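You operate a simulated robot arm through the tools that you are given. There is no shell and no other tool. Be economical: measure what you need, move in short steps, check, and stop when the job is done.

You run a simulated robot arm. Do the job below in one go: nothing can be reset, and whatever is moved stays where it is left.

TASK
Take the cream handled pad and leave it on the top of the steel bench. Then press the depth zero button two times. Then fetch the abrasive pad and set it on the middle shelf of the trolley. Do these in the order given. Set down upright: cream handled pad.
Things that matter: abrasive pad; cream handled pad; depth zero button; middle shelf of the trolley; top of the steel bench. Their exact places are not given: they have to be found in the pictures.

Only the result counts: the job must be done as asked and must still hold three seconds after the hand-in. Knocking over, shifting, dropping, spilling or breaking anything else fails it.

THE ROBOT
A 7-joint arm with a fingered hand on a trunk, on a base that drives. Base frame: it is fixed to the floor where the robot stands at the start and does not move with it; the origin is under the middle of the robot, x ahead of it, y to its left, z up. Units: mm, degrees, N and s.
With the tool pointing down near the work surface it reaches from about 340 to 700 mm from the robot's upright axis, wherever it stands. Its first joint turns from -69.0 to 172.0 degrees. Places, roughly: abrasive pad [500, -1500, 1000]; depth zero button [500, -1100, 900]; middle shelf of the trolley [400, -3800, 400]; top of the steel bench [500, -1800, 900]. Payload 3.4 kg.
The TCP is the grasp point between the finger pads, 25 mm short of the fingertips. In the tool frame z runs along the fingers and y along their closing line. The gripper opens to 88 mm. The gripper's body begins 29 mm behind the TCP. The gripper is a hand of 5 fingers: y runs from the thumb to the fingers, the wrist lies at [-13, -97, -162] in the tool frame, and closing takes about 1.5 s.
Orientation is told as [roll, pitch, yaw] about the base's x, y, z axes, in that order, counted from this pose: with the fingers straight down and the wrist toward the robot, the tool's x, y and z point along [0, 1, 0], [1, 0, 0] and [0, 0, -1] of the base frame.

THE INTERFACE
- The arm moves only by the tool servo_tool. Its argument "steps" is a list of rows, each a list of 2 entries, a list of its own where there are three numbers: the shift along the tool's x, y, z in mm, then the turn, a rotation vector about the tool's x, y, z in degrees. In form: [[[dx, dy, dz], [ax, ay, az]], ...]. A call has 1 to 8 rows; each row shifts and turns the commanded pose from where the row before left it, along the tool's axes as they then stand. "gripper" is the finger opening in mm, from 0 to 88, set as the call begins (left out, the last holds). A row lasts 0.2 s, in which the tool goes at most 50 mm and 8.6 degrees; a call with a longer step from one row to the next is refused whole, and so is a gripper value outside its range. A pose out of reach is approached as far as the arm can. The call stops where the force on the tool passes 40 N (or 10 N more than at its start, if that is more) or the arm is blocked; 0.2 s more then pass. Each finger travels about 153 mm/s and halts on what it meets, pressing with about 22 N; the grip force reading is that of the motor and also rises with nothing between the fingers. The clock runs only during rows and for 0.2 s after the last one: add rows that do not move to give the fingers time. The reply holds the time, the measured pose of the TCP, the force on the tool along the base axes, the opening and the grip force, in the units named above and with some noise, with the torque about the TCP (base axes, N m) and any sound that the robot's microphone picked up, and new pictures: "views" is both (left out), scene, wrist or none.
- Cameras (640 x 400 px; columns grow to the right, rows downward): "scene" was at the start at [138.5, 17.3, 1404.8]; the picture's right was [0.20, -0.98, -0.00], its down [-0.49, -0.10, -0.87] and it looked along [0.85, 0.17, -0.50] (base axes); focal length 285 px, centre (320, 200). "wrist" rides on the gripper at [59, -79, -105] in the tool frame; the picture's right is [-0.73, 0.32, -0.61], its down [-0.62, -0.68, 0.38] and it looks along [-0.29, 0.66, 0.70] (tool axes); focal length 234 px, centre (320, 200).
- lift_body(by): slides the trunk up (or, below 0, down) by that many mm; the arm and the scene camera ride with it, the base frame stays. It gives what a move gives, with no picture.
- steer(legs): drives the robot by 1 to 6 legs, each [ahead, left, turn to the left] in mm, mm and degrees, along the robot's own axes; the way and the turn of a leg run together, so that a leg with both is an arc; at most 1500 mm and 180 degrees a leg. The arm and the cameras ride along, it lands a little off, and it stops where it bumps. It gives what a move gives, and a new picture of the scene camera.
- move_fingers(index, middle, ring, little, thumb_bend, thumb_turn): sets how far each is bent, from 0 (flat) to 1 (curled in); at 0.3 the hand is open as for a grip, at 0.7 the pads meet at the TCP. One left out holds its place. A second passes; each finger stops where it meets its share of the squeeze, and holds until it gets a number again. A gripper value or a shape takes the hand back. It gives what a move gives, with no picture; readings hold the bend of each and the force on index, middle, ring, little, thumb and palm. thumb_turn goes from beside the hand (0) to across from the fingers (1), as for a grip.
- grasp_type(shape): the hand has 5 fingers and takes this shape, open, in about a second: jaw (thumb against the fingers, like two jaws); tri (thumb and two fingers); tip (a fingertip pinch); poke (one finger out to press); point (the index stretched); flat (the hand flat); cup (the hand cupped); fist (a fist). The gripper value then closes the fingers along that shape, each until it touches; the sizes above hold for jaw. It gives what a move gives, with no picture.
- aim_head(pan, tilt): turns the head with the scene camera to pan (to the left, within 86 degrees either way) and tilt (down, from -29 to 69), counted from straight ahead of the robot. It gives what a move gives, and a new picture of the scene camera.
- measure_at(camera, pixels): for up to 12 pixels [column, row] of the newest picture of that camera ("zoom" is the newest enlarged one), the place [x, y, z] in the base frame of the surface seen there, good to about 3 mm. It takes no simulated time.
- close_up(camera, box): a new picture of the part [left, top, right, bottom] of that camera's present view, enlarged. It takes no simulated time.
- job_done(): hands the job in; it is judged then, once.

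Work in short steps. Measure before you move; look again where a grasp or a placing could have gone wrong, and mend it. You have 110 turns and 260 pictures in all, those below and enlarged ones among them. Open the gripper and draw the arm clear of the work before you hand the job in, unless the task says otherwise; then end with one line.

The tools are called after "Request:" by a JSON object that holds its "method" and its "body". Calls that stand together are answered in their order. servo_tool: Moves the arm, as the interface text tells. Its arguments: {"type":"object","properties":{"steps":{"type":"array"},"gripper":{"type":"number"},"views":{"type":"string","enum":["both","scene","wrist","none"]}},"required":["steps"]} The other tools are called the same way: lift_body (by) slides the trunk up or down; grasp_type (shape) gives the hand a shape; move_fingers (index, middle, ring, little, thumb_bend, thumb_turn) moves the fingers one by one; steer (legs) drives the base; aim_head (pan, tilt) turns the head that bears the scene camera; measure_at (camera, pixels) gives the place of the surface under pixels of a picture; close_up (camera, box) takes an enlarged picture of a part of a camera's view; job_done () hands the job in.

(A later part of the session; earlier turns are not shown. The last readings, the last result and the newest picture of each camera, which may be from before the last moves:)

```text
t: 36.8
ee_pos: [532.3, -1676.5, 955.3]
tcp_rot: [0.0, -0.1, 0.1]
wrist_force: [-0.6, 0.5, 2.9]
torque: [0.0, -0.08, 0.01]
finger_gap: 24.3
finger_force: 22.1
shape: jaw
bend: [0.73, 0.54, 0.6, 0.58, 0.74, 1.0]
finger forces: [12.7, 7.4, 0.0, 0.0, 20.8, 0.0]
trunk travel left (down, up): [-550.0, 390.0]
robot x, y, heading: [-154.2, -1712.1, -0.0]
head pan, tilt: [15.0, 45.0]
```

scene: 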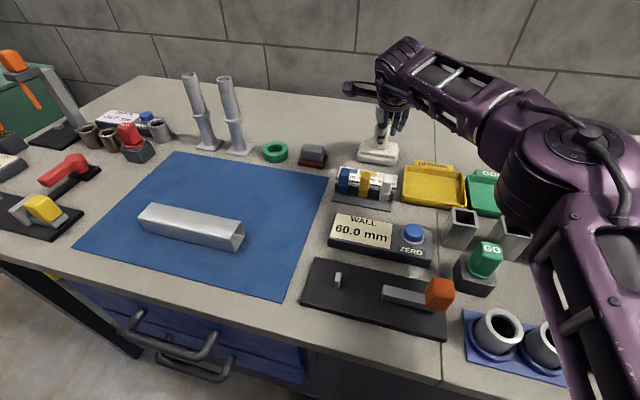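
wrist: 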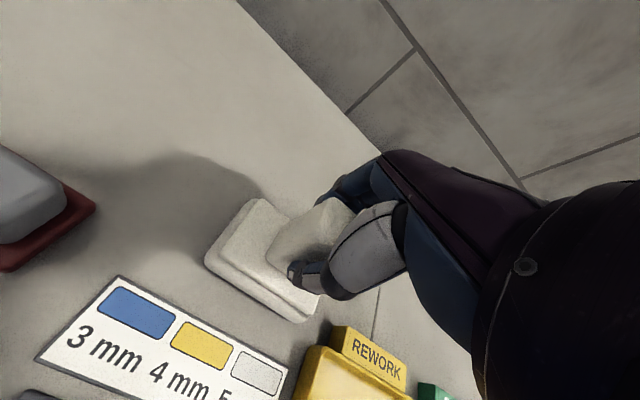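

The upward force of 2.9 N shows the pad has touched down. I open the hand and rise straight up.

Request:
{"method": "servo_tool", "body": {"steps": [[[0, 0, 0], [0, 0, 0]], [[0, 0, 0], [0, 0, 0]], [[0, 0, 0], [0, 0, 0]], [[0, 0, 0], [0, 0, 0]]], "gripper": 64}}

Request:
{"method": "servo_tool", "body": {"steps": [[[0, 0, -10], [0, 0, 0]], [[0, 0, -30], [0, 0, 0]], [[0, 0, -40], [0, 0, 0]], [[0, 0, -40], [0, 0, 0]], [[0, 0, 0], [0, 0, 0]]]}}

```text
t: 37.8
ee_pos: [532.9, -1677.2, 955.3]
tcp_rot: [0.0, 0.0, 0.1]
wrist_force: [0.5, 0.2, -1.0]
torque: [0.01, 0.0, -0.02]
finger_gap: 63.5
finger_force: 0.1
shape: jaw
bend: [0.27, 0.36, 0.33, 0.34, 0.56, 0.99]
finger forces: [0.0, 0.0, 0.1, 0.0, 0.1, 0.0]
trunk travel left (down, up): [-550.0, 390.0]
robot x, y, heading: [-149.2, -1708.8, 0.2]
head pan, tilt: [15.0, 45.0]
```

scene: 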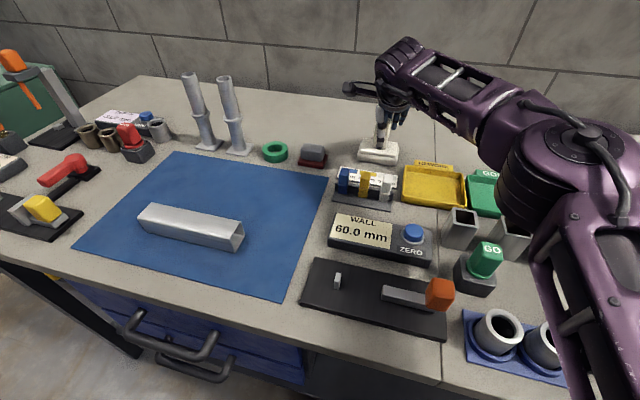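
wrist: 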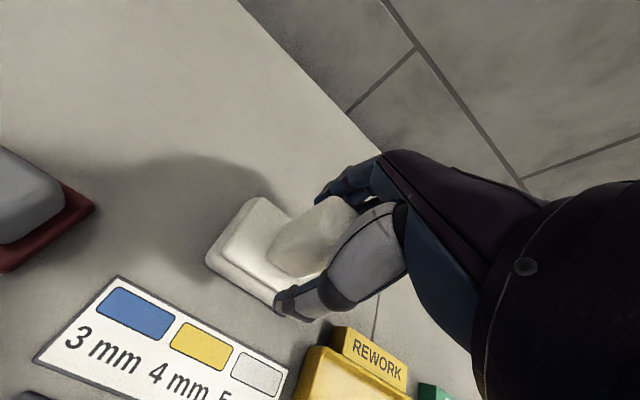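

```text
t: 39.0
ee_pos: [531.6, -1678.0, 1074.5]
tcp_rot: [-0.1, 0.1, 0.2]
wrist_force: [-0.1, 0.5, 0.6]
torque: [0.03, 0.01, 0.01]
finger_gap: 63.7
finger_force: 0.0
shape: jaw
bend: [0.27, 0.36, 0.33, 0.34, 0.56, 0.99]
finger forces: [0.0, 0.0, 0.1, 0.0, 0.0, 0.0]
trunk travel left (down, up): [-550.0, 390.0]
robot x, y, heading: [-151.8, -1711.9, 0.3]
head pan, tilt: [15.0, 45.0]
```

scene: 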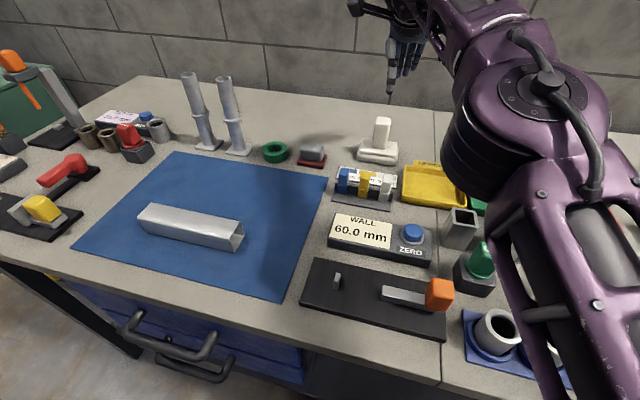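
wrist: 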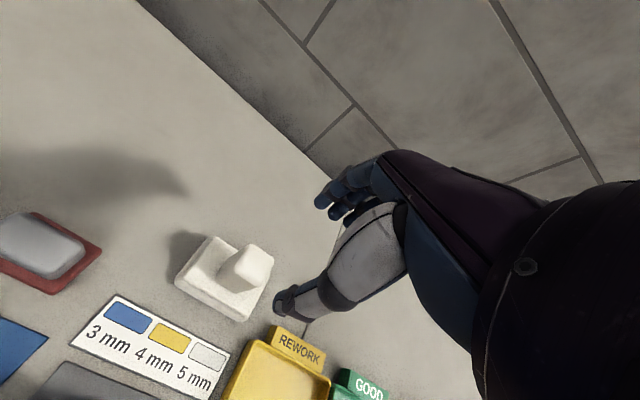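

The cream pad stands upright on bare bench. Now the depth button: I measure it at scene (147,117), retract the hand and raise the trunk.

Request:
{"method": "measure_at", "body": {"camera": "scene", "pixels": [[147, 116], [125, 122], [192, 80], [225, 84], [10, 60], [135, 130], [160, 125]]}}

Request:
{"method": "servo_tool", "body": {"steps": [[[0, -30, -40], [0, 0, 0]], [[10, -38, -20], [0, 0, 0]], [[10, -38, 0], [0, 0, 0]], [[10, -38, 0], [0, 0, 0]], [[10, -38, 0], [0, 0, 0]]], "views": "none"}}

Request:
{"method": "lift_body", "body": {"by": 120}}

Request:
{"method": "steer", "body": {"legs": [[-80, 0, 0], [0, 480, 0]]}}

```text
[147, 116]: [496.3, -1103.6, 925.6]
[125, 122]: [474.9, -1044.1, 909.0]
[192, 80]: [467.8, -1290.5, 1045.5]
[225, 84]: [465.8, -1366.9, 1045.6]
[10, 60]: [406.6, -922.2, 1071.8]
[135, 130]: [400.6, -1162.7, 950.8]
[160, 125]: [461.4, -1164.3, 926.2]
```

```text
t: 40.2
ee_pos: [347.9, -1638.2, 1134.3]
tcp_rot: [0.0, -0.1, -0.1]
wrist_force: [0.3, 0.1, 0.4]
torque: [0.03, 0.01, 0.0]
finger_gap: 63.5
finger_force: 0.2
shape: jaw
bend: [0.27, 0.36, 0.33, 0.34, 0.56, 0.99]
finger forces: [0.1, 0.0, 0.1, 0.1, 0.1, 0.0]
trunk travel left (down, up): [-550.0, 390.0]
robot x, y, heading: [-153.5, -1709.9, 0.3]
head pan, tilt: [15.0, 45.0]
```

```text
t: 41.7
ee_pos: [349.8, -1638.5, 1254.1]
tcp_rot: [0.0, 0.0, 0.1]
wrist_force: [-0.4, -0.8, -0.1]
torque: [0.0, 0.0, -0.01]
finger_gap: 63.8
finger_force: 0.0
shape: jaw
bend: [0.27, 0.36, 0.33, 0.34, 0.56, 0.99]
finger forces: [0.0, 0.0, 0.0, 0.1, 0.0, 0.0]
trunk travel left (down, up): [-670.0, 270.0]
robot x, y, heading: [-150.9, -1709.6, -0.1]
head pan, tilt: [15.0, 45.0]
```

```text
t: 45.3
ee_pos: [269.3, -1151.5, 1254.8]
tcp_rot: [0.0, 0.0, 0.0]
wrist_force: [-0.2, -0.1, 0.6]
torque: [0.0, 0.03, -0.02]
finger_gap: 64.0
finger_force: 0.0
shape: jaw
bend: [0.27, 0.36, 0.33, 0.34, 0.56, 0.99]
finger forces: [0.0, 0.0, 0.0, 0.0, 0.0, 0.0]
trunk travel left (down, up): [-670.0, 270.0]
robot x, y, heading: [-227.9, -1223.3, -0.0]
head pan, tilt: [15.0, 45.0]
```

scene: 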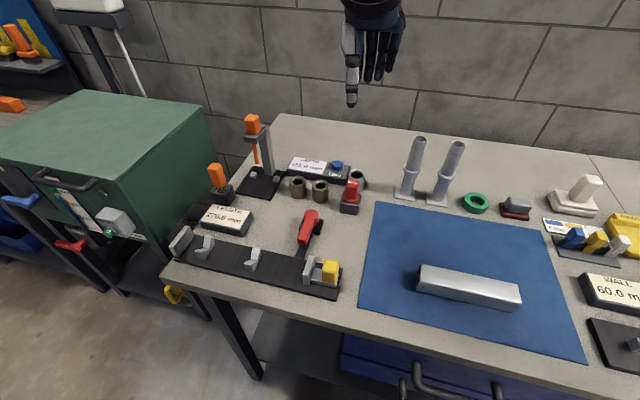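

The button is at about (496,-1104,926). I take the poke shape, move 70 mm closer and find the fingertip in the pictures.

Request:
{"method": "grasp_type", "body": {"shape": "poke"}}

Request:
{"method": "steer", "body": {"legs": [[75, 20, 0]]}}

Request:
{"method": "close_up", "body": {"camera": "scene", "box": [280, 0, 480, 120]}}

Request:
{"method": "close_up", "body": {"camera": "wrist", "box": [160, 60, 560, 340]}}

Request:
{"method": "close_up", "body": {"camera": "scene", "box": [220, 130, 420, 255]}}

```text
t: 46.2
ee_pos: [268.9, -1151.8, 1254.8]
tcp_rot: [0.1, 0.0, 0.0]
wrist_force: [0.0, -0.5, 0.1]
torque: [0.02, 0.02, -0.02]
finger_gap: 0.0
finger_force: 0.1
shape: poke
bend: [0.7, 0.7, 0.99, 0.99, 1.0, 1.0]
finger forces: [0.1, 0.0, 0.0, 0.1, 0.0, 0.1]
trunk travel left (down, up): [-670.0, 270.0]
robot x, y, heading: [-235.2, -1221.5, -0.1]
head pan, tilt: [15.0, 45.0]
```

```text
t: 47.2
ee_pos: [344.3, -1132.7, 1253.4]
tcp_rot: [0.0, 0.0, 0.0]
wrist_force: [0.1, 0.0, -0.6]
torque: [-0.02, 0.04, 0.01]
finger_gap: 0.0
finger_force: 0.1
shape: poke
bend: [0.7, 0.7, 0.99, 0.99, 1.0, 1.0]
finger forces: [0.0, 0.0, 0.0, 0.0, 0.1, 0.0]
trunk travel left (down, up): [-670.0, 270.0]
robot x, y, heading: [-156.4, -1199.9, -0.0]
head pan, tilt: [15.0, 45.0]
```

scene: 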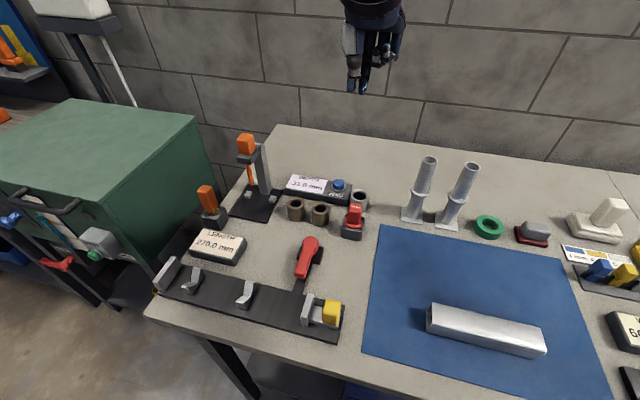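

```text
3.20 times, centred on (380, 60) of scene
```

zoom: 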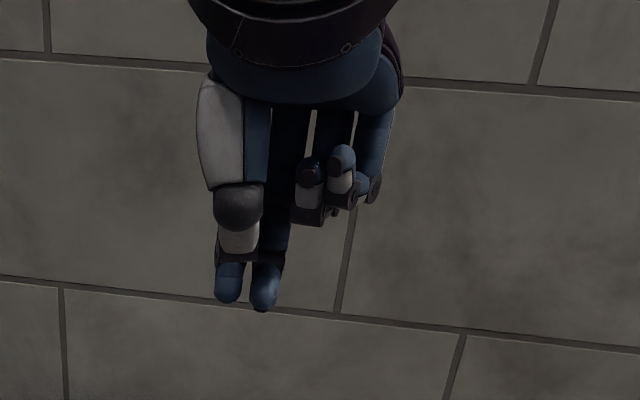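

```text
1.43 times, centred on (360, 200) of wrist
```

zoom: 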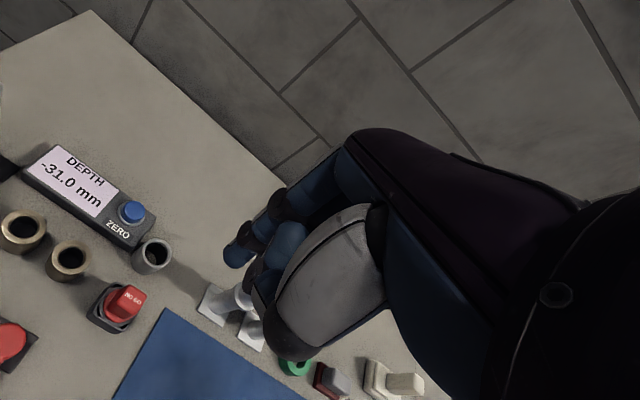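

```text
3.20 times, centred on (320, 192) of scene
```

zoom: 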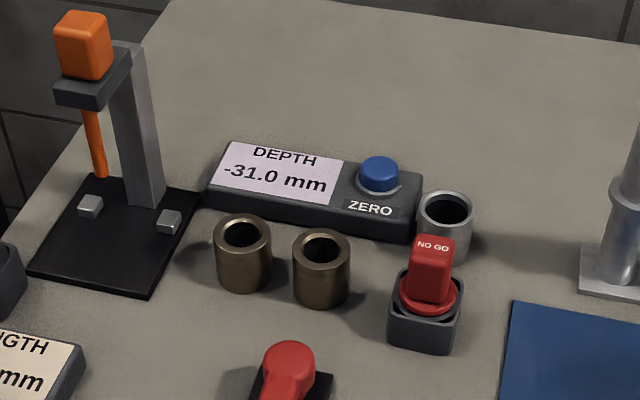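

In the poke shape two fingertips hang side by side, at zoom (228,295) and (264,302). I measure the tips and the button precisely.

Request:
{"method": "measure_at", "body": {"camera": "zoom", "pixels": [[380, 160], [365, 175], [395, 175], [380, 180], [370, 207], [447, 205], [430, 240], [320, 190]]}}

Request:
{"method": "measure_at", "body": {"camera": "scene", "pixels": [[351, 90], [362, 92], [351, 80], [363, 82], [376, 60], [387, 55]]}}

Request:
{"method": "measure_at", "body": {"camera": "wrist", "pixels": [[326, 225], [327, 220], [320, 262], [333, 240], [252, 193]]}}

```text
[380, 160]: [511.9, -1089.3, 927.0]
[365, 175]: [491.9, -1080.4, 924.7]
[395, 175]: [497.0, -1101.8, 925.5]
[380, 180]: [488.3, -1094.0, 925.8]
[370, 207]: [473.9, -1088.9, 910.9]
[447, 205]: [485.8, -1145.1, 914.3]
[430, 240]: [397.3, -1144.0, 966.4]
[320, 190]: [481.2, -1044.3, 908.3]
```

```text
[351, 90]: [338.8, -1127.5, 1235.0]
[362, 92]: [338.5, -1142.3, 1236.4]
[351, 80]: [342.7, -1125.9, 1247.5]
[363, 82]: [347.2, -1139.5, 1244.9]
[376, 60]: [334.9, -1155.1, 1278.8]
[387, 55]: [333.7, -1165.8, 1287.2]
```

```text
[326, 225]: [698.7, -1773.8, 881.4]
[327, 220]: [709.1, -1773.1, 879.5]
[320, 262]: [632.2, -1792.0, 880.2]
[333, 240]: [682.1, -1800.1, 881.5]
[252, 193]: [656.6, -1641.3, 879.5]
```

The two tips straddle the TCP, about 20–25 mm below it. The button centre is ≈(500,-1092), top z≈926. I extend over it at height and look with the wrist camera.

Request:
{"method": "servo_tool", "body": {"steps": [[[10, 39, 0], [0, 0, 0]], [[10, 39, 0], [0, 0, 0]], [[10, 39, 0], [0, 0, 0]], [[10, 39, 0], [0, 0, 0]], [[0, 0, 0], [0, 0, 0]]], "views": "none"}}

Request:
{"method": "lift_body", "body": {"by": -180}}

Request:
{"method": "servo_tool", "body": {"steps": [[[0, 0, 0], [0, 0, 0]]]}}

```text
t: 48.4
ee_pos: [469.0, -1100.8, 1252.8]
tcp_rot: [0.0, 0.1, 0.1]
wrist_force: [0.0, 0.5, 0.6]
torque: [0.01, -0.01, -0.01]
finger_gap: 0.0
finger_force: 0.0
shape: poke
bend: [0.7, 0.7, 0.99, 0.99, 1.0, 1.0]
finger forces: [0.1, 0.0, 0.0, 0.1, 0.0, 0.0]
out of reach, approached as far as the arm can: row 4
trunk travel left (down, up): [-670.0, 270.0]
robot x, y, heading: [-159.8, -1200.3, 0.0]
head pan, tilt: [15.0, 45.0]
```

```text
t: 50.4
ee_pos: [466.9, -1101.4, 1073.2]
tcp_rot: [0.0, 0.0, 0.1]
wrist_force: [0.9, 0.3, -0.2]
torque: [-0.02, 0.01, -0.01]
finger_gap: 0.0
finger_force: 0.0
shape: poke
bend: [0.7, 0.7, 0.99, 0.99, 1.0, 1.0]
finger forces: [0.0, 0.0, 0.0, 0.0, 0.0, 0.0]
trunk travel left (down, up): [-490.0, 450.0]
robot x, y, heading: [-161.4, -1202.1, 0.0]
head pan, tilt: [15.0, 45.0]
```

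```text
t: 50.8
ee_pos: [468.1, -1101.5, 1073.8]
tcp_rot: [0.0, 0.0, -0.1]
wrist_force: [0.3, 0.3, 0.7]
torque: [-0.01, -0.01, 0.02]
finger_gap: 0.0
finger_force: 0.2
shape: poke
bend: [0.7, 0.7, 0.99, 0.99, 1.0, 1.0]
finger forces: [0.1, 0.0, 0.0, 0.0, 0.1, 0.0]
trunk travel left (down, up): [-490.0, 450.0]
robot x, y, heading: [-156.6, -1206.3, 0.1]
head pan, tilt: [15.0, 45.0]
```

scene: 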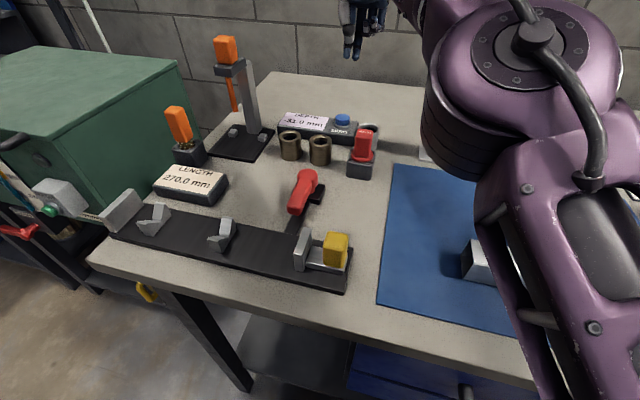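
wrist: 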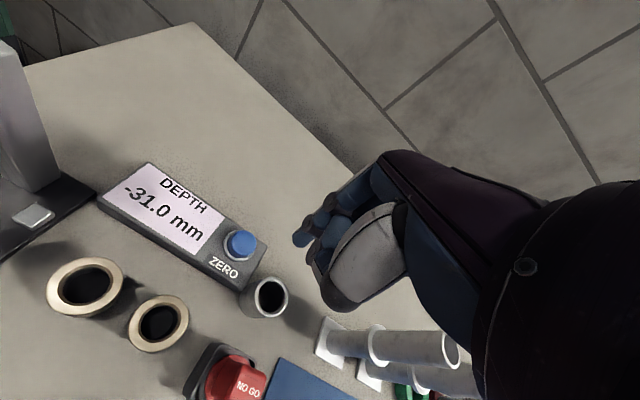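

The first target was slightly out of reach at that height. I check the elbow's clearance to the pillars and measure the button in the wrist view.

Request:
{"method": "measure_at", "body": {"camera": "scene", "pixels": [[430, 120], [470, 170], [440, 60], [490, 200], [343, 119], [500, 280], [425, 20]]}}

Request:
{"method": "measure_at", "body": {"camera": "wrist", "pixels": [[240, 237], [232, 240], [250, 240], [238, 230], [240, 250], [300, 238], [322, 255]]}}

Request:
{"method": "close_up", "body": {"camera": "wrist", "box": [180, 160, 500, 400]}}

```text
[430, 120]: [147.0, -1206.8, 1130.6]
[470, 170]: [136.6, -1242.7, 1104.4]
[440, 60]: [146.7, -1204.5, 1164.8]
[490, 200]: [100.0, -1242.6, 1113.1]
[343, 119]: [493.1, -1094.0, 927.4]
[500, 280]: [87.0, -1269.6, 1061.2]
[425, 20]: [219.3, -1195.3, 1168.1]
```

```text
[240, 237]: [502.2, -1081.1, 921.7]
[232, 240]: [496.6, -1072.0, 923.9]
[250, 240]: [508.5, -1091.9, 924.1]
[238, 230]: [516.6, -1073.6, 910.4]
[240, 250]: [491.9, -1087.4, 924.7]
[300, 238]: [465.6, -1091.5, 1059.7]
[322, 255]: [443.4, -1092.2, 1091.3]
```

```text
1.67 times, centred on (340, 280) of wrist
```

zoom: 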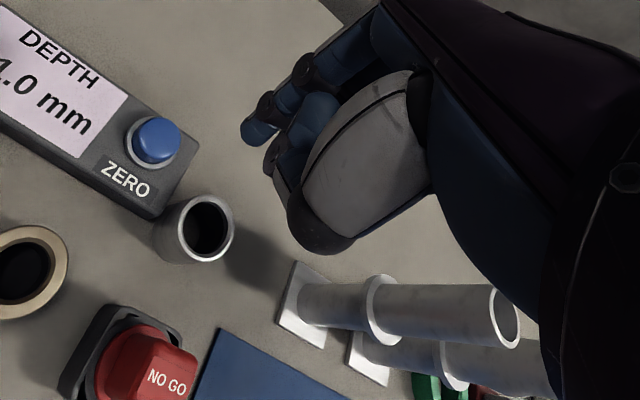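

The arm clears the pillars (elbow x<220). Both views together put the button at about (498,-1088). I move over it and down to z≈965.

Request:
{"method": "servo_tool", "body": {"steps": [[[0, 0, 35], [0, 0, 0]], [[5, 10, 25], [0, 0, 0]], [[6, 20, 20], [0, 0, 0]], [[0, 0, 25], [0, 0, 0]], [[0, 0, 0], [0, 0, 0]]]}}

Request:
{"method": "close_up", "body": {"camera": "wrist", "box": [180, 160, 420, 340]}}

```text
t: 52.0
ee_pos: [499.4, -1089.8, 966.9]
tcp_rot: [0.0, 0.0, 0.0]
wrist_force: [0.5, -1.3, 0.0]
torque: [-0.04, -0.05, 0.0]
finger_gap: 0.0
finger_force: 0.0
shape: poke
bend: [0.7, 0.7, 0.99, 0.99, 1.0, 1.0]
finger forces: [0.1, 0.1, 0.1, 0.0, 0.1, 0.0]
trunk travel left (down, up): [-490.0, 450.0]
robot x, y, heading: [-156.1, -1206.1, 0.2]
head pan, tilt: [15.0, 45.0]
```

scene: 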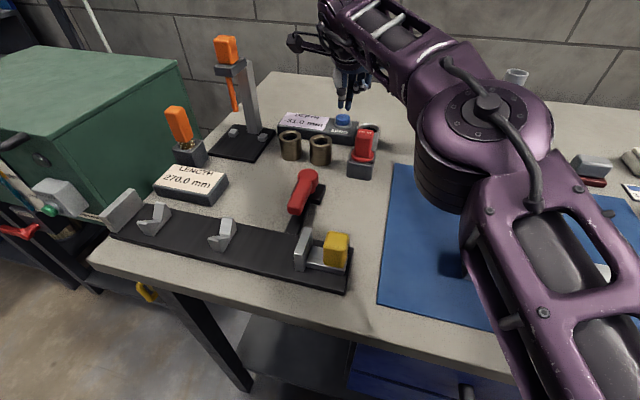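
wrist: 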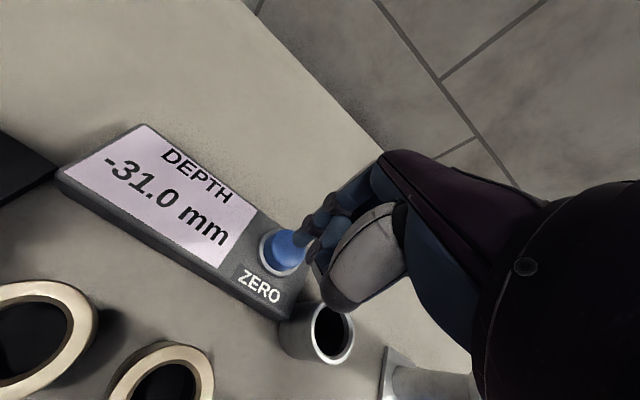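

```text
2.22 times, centred on (300, 250) of wrist
```

zoom: 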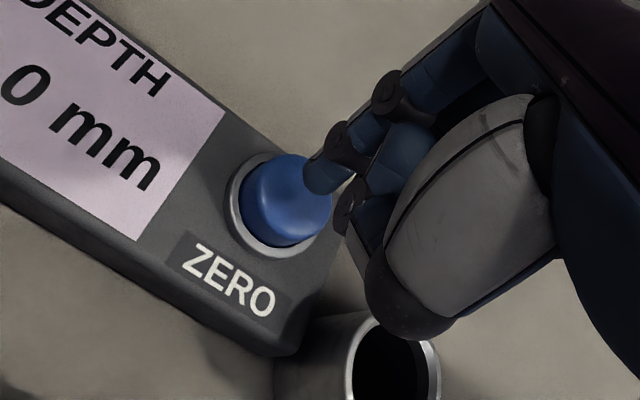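

The index tip projects nearly onto the button centre. I nudge 2 mm left and press down in small steps.

Request:
{"method": "servo_tool", "body": {"steps": [[[2, 0, 8], [0, 0, 0]], [[0, 0, 4], [0, 0, 0]], [[0, 0, 3], [0, 0, 0]], [[0, 0, 3], [0, 0, 0]], [[0, 0, 0], [0, 0, 0]]]}}

Request:
{"method": "close_up", "body": {"camera": "wrist", "box": [120, 140, 420, 340]}}

```text
t: 53.2
ee_pos: [497.7, -1089.0, 949.5]
tcp_rot: [0.1, -0.1, 0.0]
wrist_force: [-0.2, 0.9, -0.4]
torque: [0.01, 0.01, 0.02]
finger_gap: 0.1
finger_force: 0.1
shape: poke
bend: [0.7, 0.7, 0.99, 0.99, 1.0, 1.0]
finger forces: [0.0, 0.1, 0.0, 0.1, 0.0, 0.0]
trunk travel left (down, up): [-490.0, 450.0]
robot x, y, heading: [-158.0, -1198.2, -0.0]
head pan, tilt: [15.0, 45.0]
```

scene: 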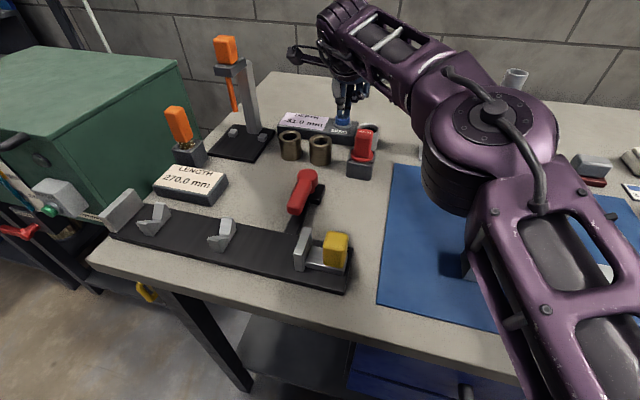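
wrist: 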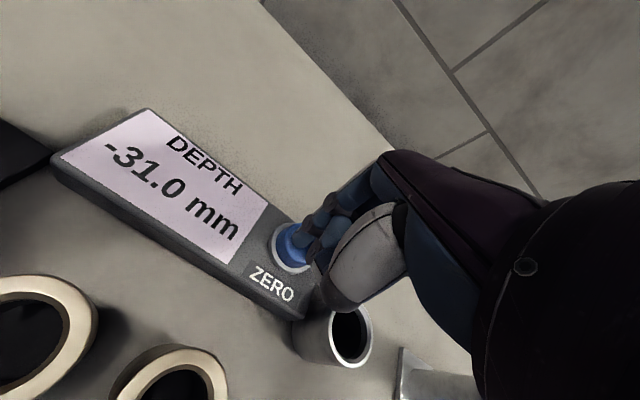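

```text
2.00 times, centred on (270, 240) of wrist
```

zoom: 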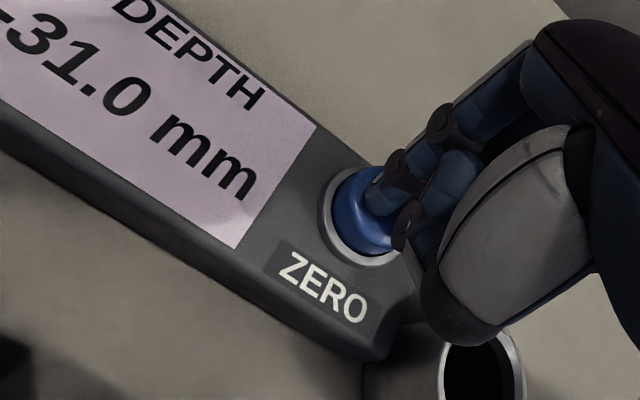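

The tip is right over the button and nearly touching. I continue down in 1.5 mm steps.

Request:
{"method": "servo_tool", "body": {"steps": [[[0, 0, 1.5], [0, 0, 0]], [[0, 0, 1.5], [0, 0, 0]], [[0, 0, 1.5], [0, 0, 0]], [[0, 0, 1.5], [0, 0, 0]], [[0, 0, 0], [0, 0, 0]]], "views": "wrist"}}

```text
t: 54.4
ee_pos: [498.8, -1088.6, 943.9]
tcp_rot: [0.0, 0.1, 0.0]
wrist_force: [0.3, 0.1, 0.7]
torque: [-0.02, -0.01, -0.01]
finger_gap: 0.0
finger_force: 0.1
shape: poke
bend: [0.7, 0.7, 0.99, 0.99, 1.0, 1.0]
finger forces: [0.1, 1.7, 0.1, 0.1, 0.0, 0.1]
trunk travel left (down, up): [-490.0, 450.0]
robot x, y, heading: [-156.8, -1201.1, -0.0]
head pan, tilt: [15.0, 45.0]
heard: click
```

wrist: 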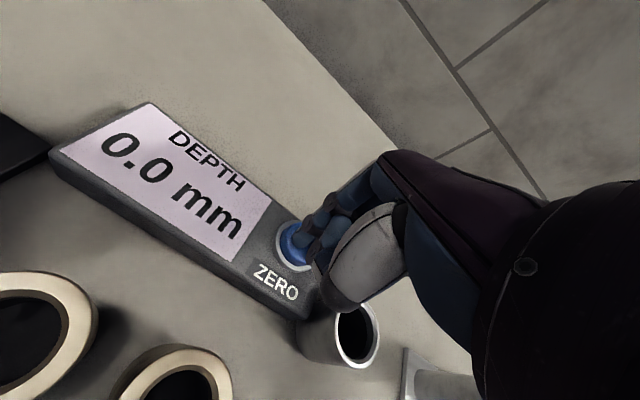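

The box clicked and reads 0.0 mm: first press done. I release fully by going up 12 mm, wait, and press once more.

Request:
{"method": "servo_tool", "body": {"steps": [[[0, 0, -6], [0, 0, 0]], [[0, 0, -6], [0, 0, 0]], [[0, 0, 0], [0, 0, 0]], [[0, 0, 0], [0, 0, 0]]], "views": "wrist"}}

Request:
{"method": "servo_tool", "body": {"steps": [[[0, 0, 6], [0, 0, 0]], [[0, 0, 1.5], [0, 0, 0]], [[0, 0, 1.5], [0, 0, 0]], [[0, 0, 1.5], [0, 0, 0]], [[0, 0, 1.5], [0, 0, 0]], [[0, 0, 0], [0, 0, 0]]], "views": "wrist"}}

```text
t: 55.4
ee_pos: [498.7, -1090.1, 955.6]
tcp_rot: [0.0, 0.0, 0.0]
wrist_force: [0.4, 0.3, -0.7]
torque: [-0.02, -0.01, 0.01]
finger_gap: 0.0
finger_force: 0.1
shape: poke
bend: [0.7, 0.7, 0.99, 0.99, 1.0, 1.0]
finger forces: [0.0, 0.1, 0.0, 0.0, 0.0, 0.0]
trunk travel left (down, up): [-490.0, 450.0]
robot x, y, heading: [-159.3, -1205.8, -0.1]
head pan, tilt: [15.0, 45.0]
```

wrist: 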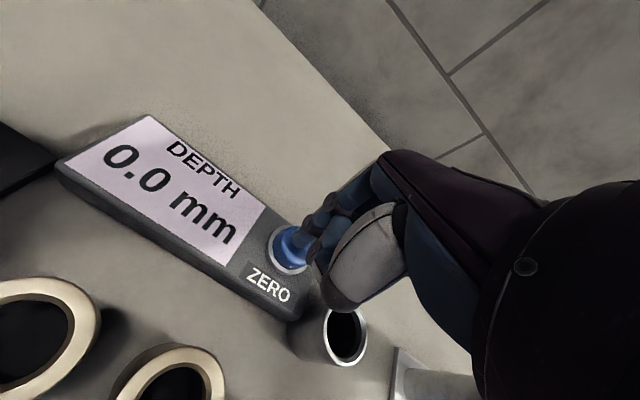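

```text
t: 56.8
ee_pos: [499.0, -1088.1, 944.8]
tcp_rot: [0.0, 0.0, 0.1]
wrist_force: [0.3, 0.4, 1.1]
torque: [-0.03, 0.01, -0.03]
finger_gap: 0.1
finger_force: 0.0
shape: poke
bend: [0.7, 0.7, 0.99, 0.99, 1.0, 1.0]
finger forces: [0.1, 1.7, 0.1, 0.0, 0.1, 0.0]
trunk travel left (down, up): [-490.0, 450.0]
robot x, y, heading: [-160.1, -1203.4, 0.2]
head pan, tilt: [15.0, 45.0]
heard: click
```

wrist: 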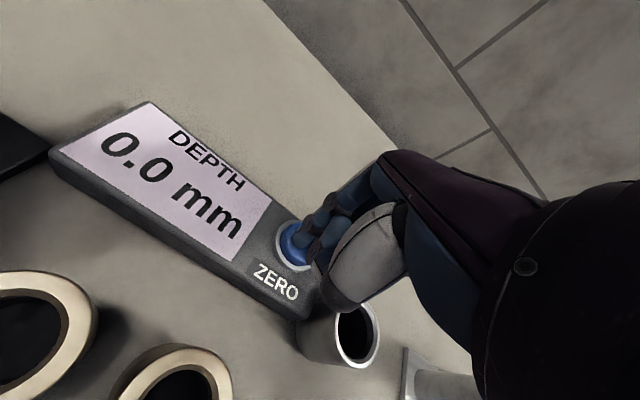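

A second click was heard. I rise straight up, raise the trunk and then retract the hand.

Request:
{"method": "servo_tool", "body": {"steps": [[[0, 0, -15], [0, 0, 0]], [[0, 0, -30], [0, 0, 0]], [[0, 0, -35], [0, 0, 0]], [[0, 0, 0], [0, 0, 0]]], "views": "none"}}

Request:
{"method": "lift_body", "body": {"by": 200}}

Request:
{"method": "servo_tool", "body": {"steps": [[[0, -38, -10], [0, 0, 0]], [[0, -38, -10], [0, 0, 0]], [[-10, -38, 0], [0, 0, 0]], [[-10, -36, 0], [0, 0, 0]], [[0, 0, 0], [0, 0, 0]]], "views": "none"}}

Request:
{"method": "grasp_type", "body": {"shape": "jaw"}}

Request:
{"method": "steer", "body": {"legs": [[-60, 0, 0], [0, -400, 0]]}}

```text
t: 57.8
ee_pos: [494.0, -1092.4, 998.4]
tcp_rot: [-0.1, -0.1, 0.0]
wrist_force: [-0.1, -0.3, -0.8]
torque: [-0.02, 0.0, -0.01]
finger_gap: 0.1
finger_force: 0.1
shape: poke
bend: [0.7, 0.7, 0.99, 0.99, 1.0, 1.0]
finger forces: [0.1, 0.0, 0.1, 0.0, 0.1, 0.1]
out of reach, approached as far as the arm can: row 3
trunk travel left (down, up): [-490.0, 450.0]
robot x, y, heading: [-155.4, -1203.4, 0.1]
head pan, tilt: [15.0, 45.0]
```

```text
t: 60.0
ee_pos: [495.1, -1091.8, 1198.5]
tcp_rot: [-0.1, -0.1, 0.0]
wrist_force: [0.4, -0.3, -0.5]
torque: [0.03, -0.02, 0.02]
finger_gap: 0.1
finger_force: 0.0
shape: poke
bend: [0.7, 0.7, 0.99, 0.99, 1.0, 1.0]
finger forces: [0.0, 0.0, 0.0, 0.0, 0.1, 0.0]
trunk travel left (down, up): [-690.0, 250.0]
robot x, y, heading: [-159.2, -1200.6, -0.0]
head pan, tilt: [15.0, 45.0]
```

```text
t: 61.2
ee_pos: [345.5, -1111.9, 1217.0]
tcp_rot: [0.0, 0.0, 0.0]
wrist_force: [0.5, 0.0, 0.2]
torque: [0.0, 0.03, -0.02]
finger_gap: 0.0
finger_force: 0.1
shape: poke
bend: [0.7, 0.7, 0.99, 0.99, 1.0, 1.0]
finger forces: [0.1, 0.1, 0.1, 0.0, 0.0, 0.0]
trunk travel left (down, up): [-690.0, 250.0]
robot x, y, heading: [-157.5, -1200.7, 0.0]
head pan, tilt: [15.0, 45.0]
```

```text
t: 62.1
ee_pos: [344.1, -1112.3, 1217.0]
tcp_rot: [0.0, 0.0, -0.1]
wrist_force: [0.3, -0.6, 0.2]
torque: [0.02, 0.0, 0.01]
finger_gap: 88.2
finger_force: 0.1
shape: jaw
bend: [0.3, 0.3, 0.3, 0.3, 0.3, 0.98]
finger forces: [0.0, 0.0, 0.0, 0.0, 0.0, 0.0]
trunk travel left (down, up): [-690.0, 250.0]
robot x, y, heading: [-156.6, -1203.2, -0.2]
head pan, tilt: [15.0, 45.0]
```

```text
t: 65.1
ee_pos: [285.6, -1508.5, 1217.9]
tcp_rot: [0.0, 0.0, 0.1]
wrist_force: [-0.4, 0.1, 0.5]
torque: [0.02, 0.02, -0.01]
finger_gap: 87.7
finger_force: 0.1
shape: jaw
bend: [0.3, 0.3, 0.3, 0.3, 0.3, 0.98]
finger forces: [0.1, 0.0, 0.2, 0.0, 0.1, 0.1]
trunk travel left (down, up): [-690.0, 250.0]
robot x, y, heading: [-216.4, -1605.5, 0.3]
head pan, tilt: [15.0, 45.0]
```

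scene: 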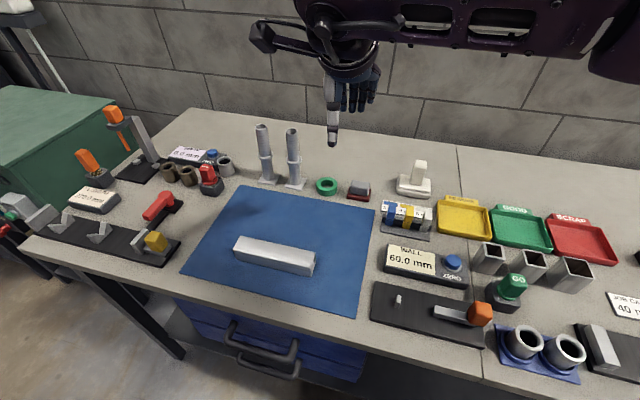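

I now zoom in on and measure the abrasive pad at (358,190).

Request:
{"method": "close_up", "body": {"camera": "scene", "box": [310, 160, 410, 222]}}

Request:
{"method": "measure_at", "body": {"camera": "zoom", "pixels": [[250, 140], [380, 150], [260, 180], [375, 190], [315, 150], [320, 135], [235, 215], [370, 235], [385, 195], [315, 190], [100, 165], [150, 180]]}}

```text
6.40 times, centred on (360, 191) of scene
```

zoom: 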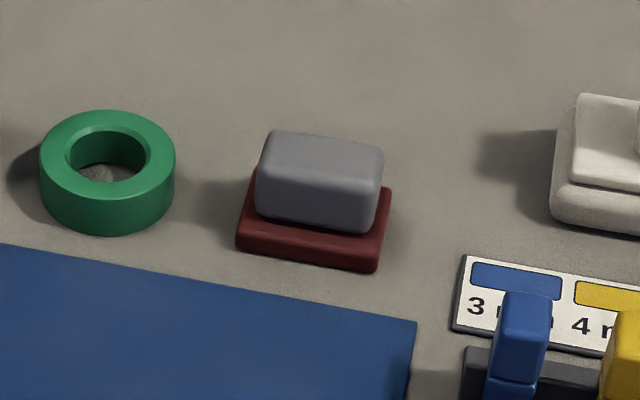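

```text
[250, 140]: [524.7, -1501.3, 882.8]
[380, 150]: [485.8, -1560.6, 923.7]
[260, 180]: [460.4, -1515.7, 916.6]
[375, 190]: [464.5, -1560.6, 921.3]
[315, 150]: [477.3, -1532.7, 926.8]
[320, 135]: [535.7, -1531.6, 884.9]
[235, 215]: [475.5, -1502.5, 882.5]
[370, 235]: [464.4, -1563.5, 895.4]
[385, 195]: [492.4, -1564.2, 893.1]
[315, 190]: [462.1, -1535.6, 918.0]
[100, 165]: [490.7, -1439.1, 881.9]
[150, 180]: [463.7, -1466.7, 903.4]
```

The grey block is centred near (476,-1537), with its top at 926 and the red base top at 895. I move closer, go over it and partly down.

Request:
{"method": "steer", "body": {"legs": [[55, 0, 0]]}}

Request:
{"method": "servo_tool", "body": {"steps": [[[-7, 34, 40], [0, 0, 0]], [[-7, 34, 40], [0, 0, 0]], [[-7, 34, 40], [0, 0, 0]], [[-7, 34, 30], [0, 0, 0]], [[0, 0, 0], [0, 0, 0]]], "gripper": 66}}

```text
t: 66.1
ee_pos: [339.2, -1508.9, 1217.0]
tcp_rot: [0.0, 0.1, 0.2]
wrist_force: [0.5, 0.8, 0.3]
torque: [0.0, -0.03, 0.0]
finger_gap: 87.7
finger_force: 0.1
shape: jaw
bend: [0.3, 0.3, 0.3, 0.3, 0.3, 0.98]
finger forces: [0.0, 0.0, 0.1, 0.1, 0.0, 0.0]
trunk travel left (down, up): [-690.0, 250.0]
robot x, y, heading: [-161.2, -1600.3, -0.1]
head pan, tilt: [15.0, 45.0]
```

scene: 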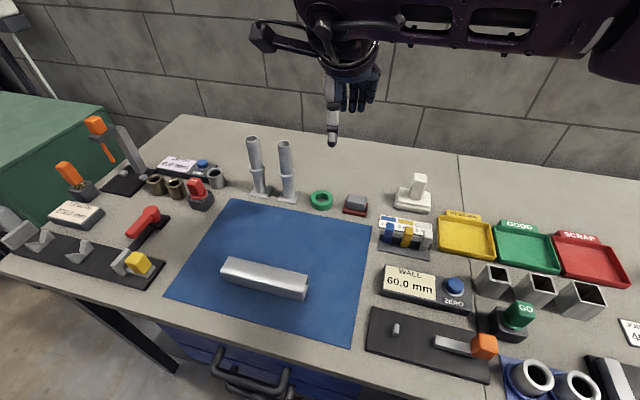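

```text
refused: row 1 steps farther than a row can; nothing moved
```

Each row must stay within 50 mm, so I use smaller rows.

Request:
{"method": "servo_tool", "body": {"steps": [[[-5, 23, 30], [0, 0, 0]], [[-5, 23, 30], [0, 0, 0]], [[-5, 23, 30], [0, 0, 0]], [[-5, 23, 30], [0, 0, 0]], [[-5, 23, 20], [0, 0, 0]], [[-4, 22, 10], [0, 0, 0]], [[0, 0, 0], [0, 0, 0]]], "gripper": 66}}

Request:
{"method": "measure_at", "body": {"camera": "wrist", "pixels": [[220, 230]]}}

```text
t: 67.7
ee_pos: [477.8, -1539.0, 1067.1]
tcp_rot: [0.0, -0.1, 0.2]
wrist_force: [-0.3, -0.4, 0.0]
torque: [0.02, 0.01, -0.03]
finger_gap: 66.3
finger_force: 0.1
shape: jaw
bend: [0.27, 0.35, 0.32, 0.34, 0.54, 0.99]
finger forces: [0.1, 0.0, 0.0, 0.0, 0.1, 0.0]
trunk travel left (down, up): [-690.0, 250.0]
robot x, y, heading: [-159.9, -1600.6, 0.0]
head pan, tilt: [15.0, 45.0]
```

scene: 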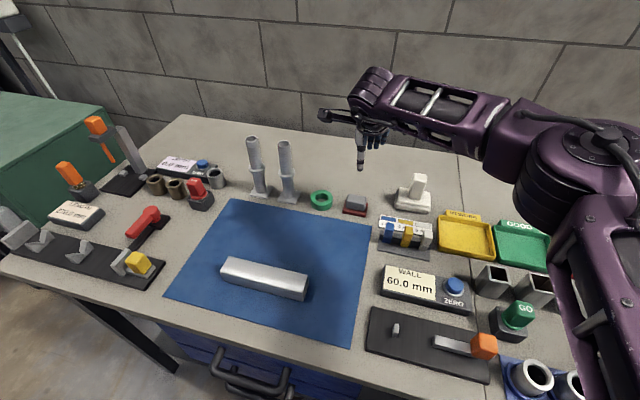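
wrist: 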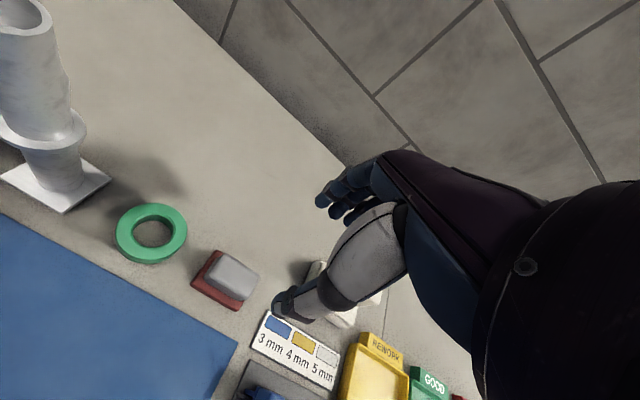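

```text
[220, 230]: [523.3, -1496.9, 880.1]
```

I measure the block's edges in the wrist view to refine the alignment.

Request:
{"method": "close_up", "body": {"camera": "wrist", "box": [170, 220, 298, 300]}}

Request:
{"method": "measure_at", "body": {"camera": "wrist", "pixels": [[220, 256], [257, 268], [240, 293], [211, 278], [234, 273], [196, 285], [240, 307]]}}

Request:
{"method": "measure_at", "body": {"camera": "scene", "pixels": [[356, 200], [348, 207], [365, 209], [349, 197], [366, 199]]}}

```text
5.00 times, centred on (234, 260) of wrist
```

zoom: 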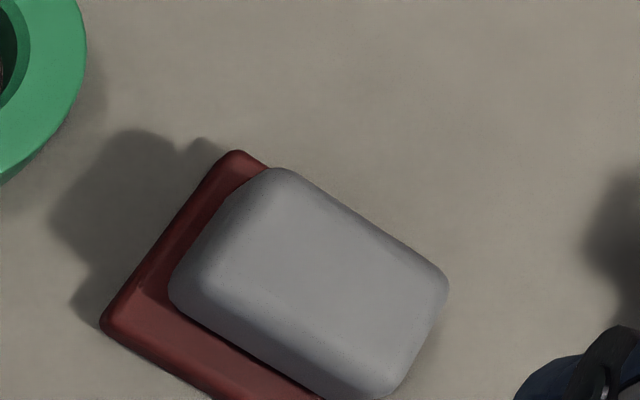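

```text
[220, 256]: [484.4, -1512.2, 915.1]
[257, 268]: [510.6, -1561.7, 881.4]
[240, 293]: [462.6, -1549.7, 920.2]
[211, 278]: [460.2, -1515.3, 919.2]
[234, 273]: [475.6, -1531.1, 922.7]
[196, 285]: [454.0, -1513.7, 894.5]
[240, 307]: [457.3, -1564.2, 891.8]
```

```text
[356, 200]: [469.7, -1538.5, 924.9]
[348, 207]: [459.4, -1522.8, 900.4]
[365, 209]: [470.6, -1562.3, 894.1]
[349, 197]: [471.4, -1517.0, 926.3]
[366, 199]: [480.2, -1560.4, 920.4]
```

The block centre is about (475,-1535), close to where I am. I lower the trunk 110 mm with a 3 mm correction, then look.

Request:
{"method": "lift_body", "body": {"by": -110}}

Request:
{"method": "servo_tool", "body": {"steps": [[[3, -2, 0], [0, 0, 0]], [[0, 0, 10], [0, 0, 0]], [[0, 0, 0], [0, 0, 0]]]}}

Request:
{"method": "close_up", "body": {"camera": "wrist", "box": [180, 160, 420, 340]}}

```text
t: 69.1
ee_pos: [477.6, -1537.4, 957.2]
tcp_rot: [0.1, 0.0, 0.2]
wrist_force: [-0.2, -0.5, -0.1]
torque: [0.02, 0.01, -0.01]
finger_gap: 66.4
finger_force: 0.0
shape: jaw
bend: [0.27, 0.35, 0.32, 0.34, 0.54, 0.99]
finger forces: [0.0, 0.1, 0.0, 0.1, 0.0, 0.1]
trunk travel left (down, up): [-580.0, 360.0]
robot x, y, heading: [-160.9, -1602.4, 0.1]
head pan, tilt: [15.0, 45.0]
```

```text
t: 69.9
ee_pos: [473.7, -1534.9, 947.2]
tcp_rot: [0.1, 0.0, 0.1]
wrist_force: [-0.6, -0.5, 0.6]
torque: [0.01, -0.01, 0.0]
finger_gap: 66.4
finger_force: 0.0
shape: jaw
bend: [0.27, 0.35, 0.32, 0.34, 0.54, 0.99]
finger forces: [0.1, 0.0, 0.1, 0.1, 0.0, 0.1]
trunk travel left (down, up): [-580.0, 360.0]
robot x, y, heading: [-159.0, -1600.0, 0.1]
head pan, tilt: [15.0, 45.0]
```

scene: 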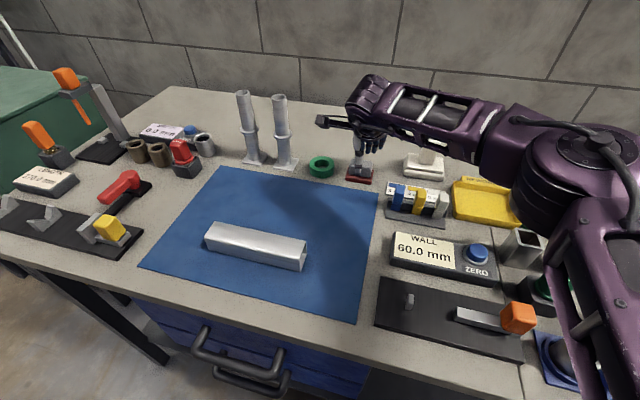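
wrist: 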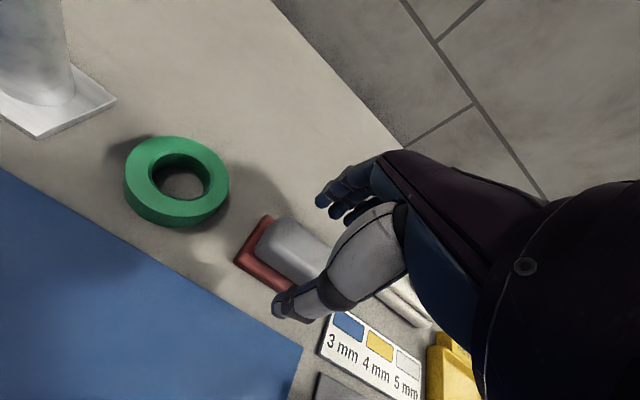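

```text
2.22 times, centred on (300, 250) of wrist
```

zoom: 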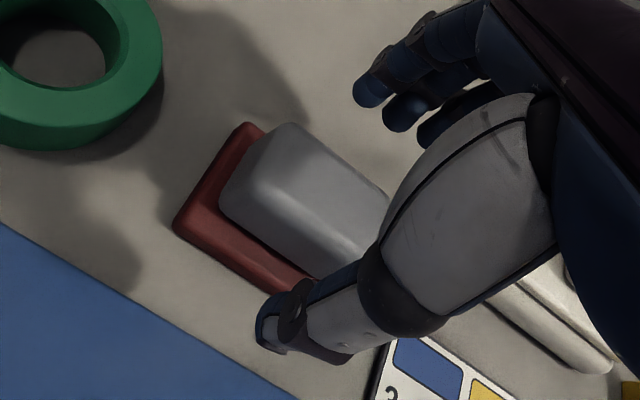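

The fingers straddle the block. I go down to z≈923 and close.

Request:
{"method": "servo_tool", "body": {"steps": [[[0, 1, 10], [0, 0, 0]], [[0, 0, 8], [0, 0, 0]], [[0, 0, 5], [0, 0, 0]], [[0, 0, 0], [0, 0, 0]]], "views": "wrist"}}

Request:
{"method": "servo_tool", "body": {"steps": [[[0, 0, 0], [0, 0, 0]], [[0, 0, 0], [0, 0, 0]], [[0, 0, 0], [0, 0, 0]], [[0, 0, 0], [0, 0, 0]], [[0, 0, 0], [0, 0, 0]], [[0, 0, 0], [0, 0, 0]], [[0, 0, 0], [0, 0, 0]], [[0, 0, 0], [0, 0, 0]]], "gripper": 10}}

```text
t: 70.9
ee_pos: [475.1, -1535.5, 924.3]
tcp_rot: [-0.1, 0.0, 0.2]
wrist_force: [0.2, -0.7, -0.7]
torque: [-0.03, 0.05, -0.01]
finger_gap: 66.0
finger_force: 0.1
shape: jaw
bend: [0.27, 0.35, 0.32, 0.34, 0.54, 0.99]
finger forces: [0.0, 0.0, 0.0, 0.0, 0.0, 0.0]
trunk travel left (down, up): [-580.0, 360.0]
robot x, y, heading: [-162.4, -1605.8, 0.3]
head pan, tilt: [15.0, 45.0]
```

wrist: 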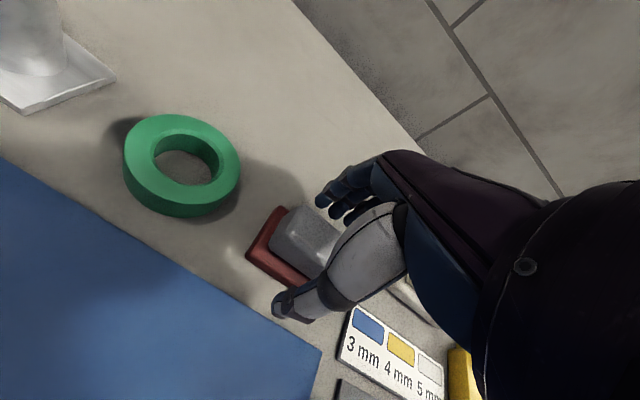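

```text
t: 72.7
ee_pos: [476.3, -1536.1, 924.9]
tcp_rot: [0.0, 0.1, 0.1]
wrist_force: [0.2, 0.1, -0.1]
torque: [0.04, -0.01, 0.02]
finger_gap: 23.3
finger_force: 22.6
shape: jaw
bend: [0.74, 0.55, 0.54, 0.58, 0.74, 1.0]
finger forces: [12.2, 5.6, 2.5, 0.0, 20.3, 0.0]
trunk travel left (down, up): [-580.0, 360.0]
robot x, y, heading: [-165.3, -1600.0, -0.2]
head pan, tilt: [15.0, 45.0]
```

scene: 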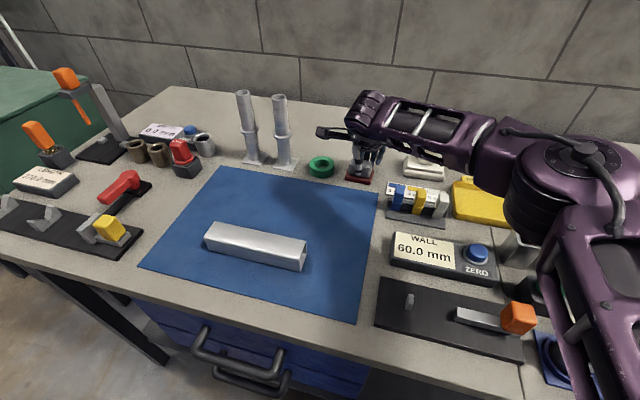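
wrist: 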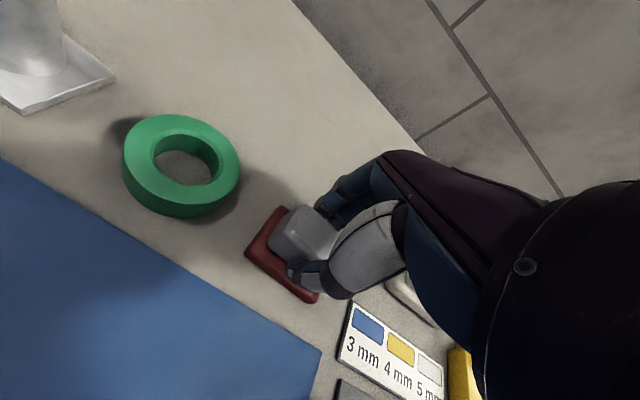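

Gripped (gap 23 mm, 22 N). I lift straight up and check the hold.

Request:
{"method": "servo_tool", "body": {"steps": [[[0, 0, -10], [0, 0, 0]], [[0, 0, -25], [0, 0, 0]], [[0, 0, -30], [0, 0, 0]], [[0, 0, 0], [0, 0, 0]]]}}

Request:
{"method": "lift_body", "body": {"by": 180}}

Request:
{"method": "servo_tool", "body": {"steps": [[[0, -30, 0], [0, 0, 0]], [[0, -30, 0], [0, 0, 0]], [[0, -30, 0], [0, 0, 0]], [[0, -30, 0], [0, 0, 0]], [[0, 0, 0], [0, 0, 0]]]}}

```text
t: 73.7
ee_pos: [475.9, -1536.2, 989.2]
tcp_rot: [0.0, 0.1, 0.2]
wrist_force: [0.8, -0.2, 0.1]
torque: [0.01, 0.03, -0.03]
finger_gap: 23.3
finger_force: 21.7
shape: jaw
bend: [0.74, 0.55, 0.54, 0.58, 0.74, 1.0]
finger forces: [12.2, 5.5, 2.6, 0.1, 20.3, 0.0]
trunk travel left (down, up): [-580.0, 360.0]
robot x, y, heading: [-159.6, -1601.5, -0.0]
head pan, tilt: [15.0, 45.0]
```

scene: 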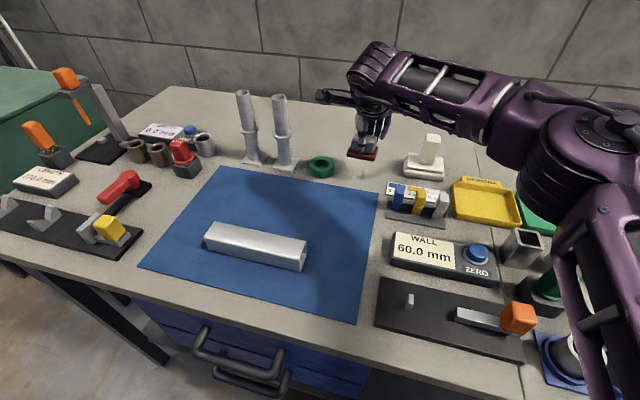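
wrist: 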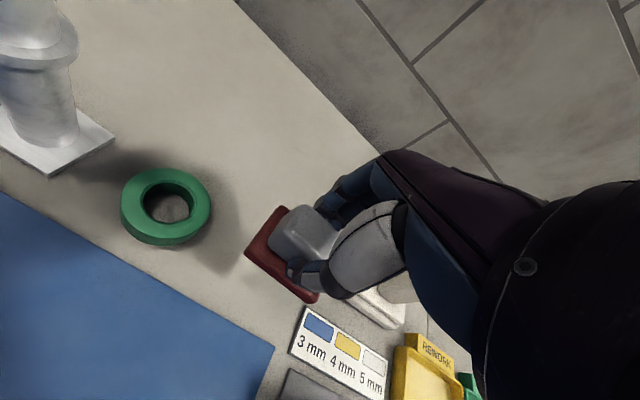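

```text
t: 75.7
ee_pos: [475.3, -1536.2, 1168.7]
tcp_rot: [0.0, 0.0, 0.2]
wrist_force: [0.1, 0.7, -1.0]
torque: [0.03, 0.01, 0.02]
finger_gap: 23.2
finger_force: 21.9
shape: jaw
bend: [0.74, 0.55, 0.54, 0.58, 0.74, 1.0]
finger forces: [12.2, 5.6, 2.6, 0.0, 20.2, 0.0]
trunk travel left (down, up): [-760.0, 180.0]
robot x, y, heading: [-160.8, -1598.5, -0.0]
head pan, tilt: [15.0, 45.0]
```

```text
t: 76.9
ee_pos: [355.6, -1536.0, 1168.6]
tcp_rot: [0.0, 0.0, 0.1]
wrist_force: [-0.1, 0.2, -0.3]
torque: [-0.01, 0.02, 0.01]
finger_gap: 23.4
finger_force: 21.9
shape: jaw
bend: [0.74, 0.55, 0.54, 0.58, 0.74, 1.0]
finger forces: [12.2, 5.6, 2.5, 0.0, 20.3, 0.0]
trunk travel left (down, up): [-760.0, 180.0]
robot x, y, heading: [-163.1, -1603.4, 0.3]
head pan, tilt: [15.0, 45.0]
```

scene: 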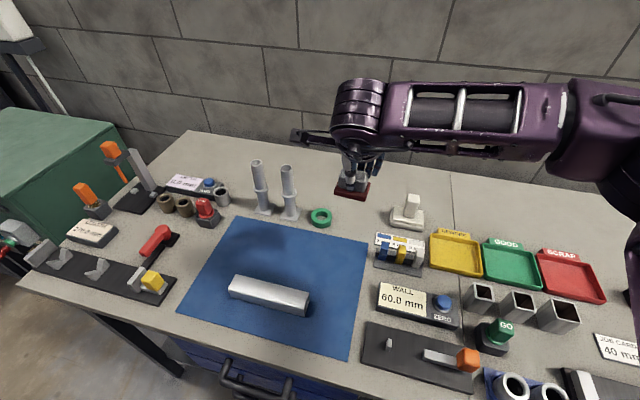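
wrist: 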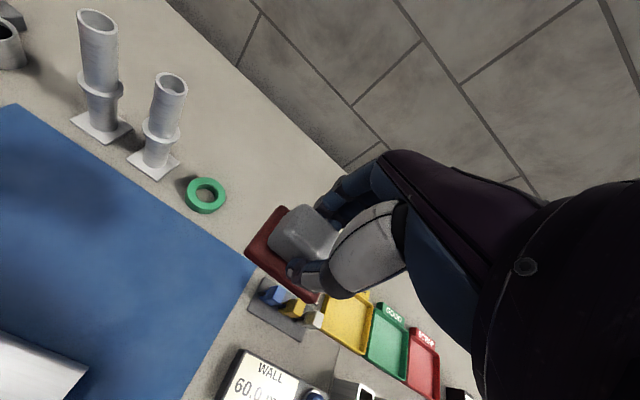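

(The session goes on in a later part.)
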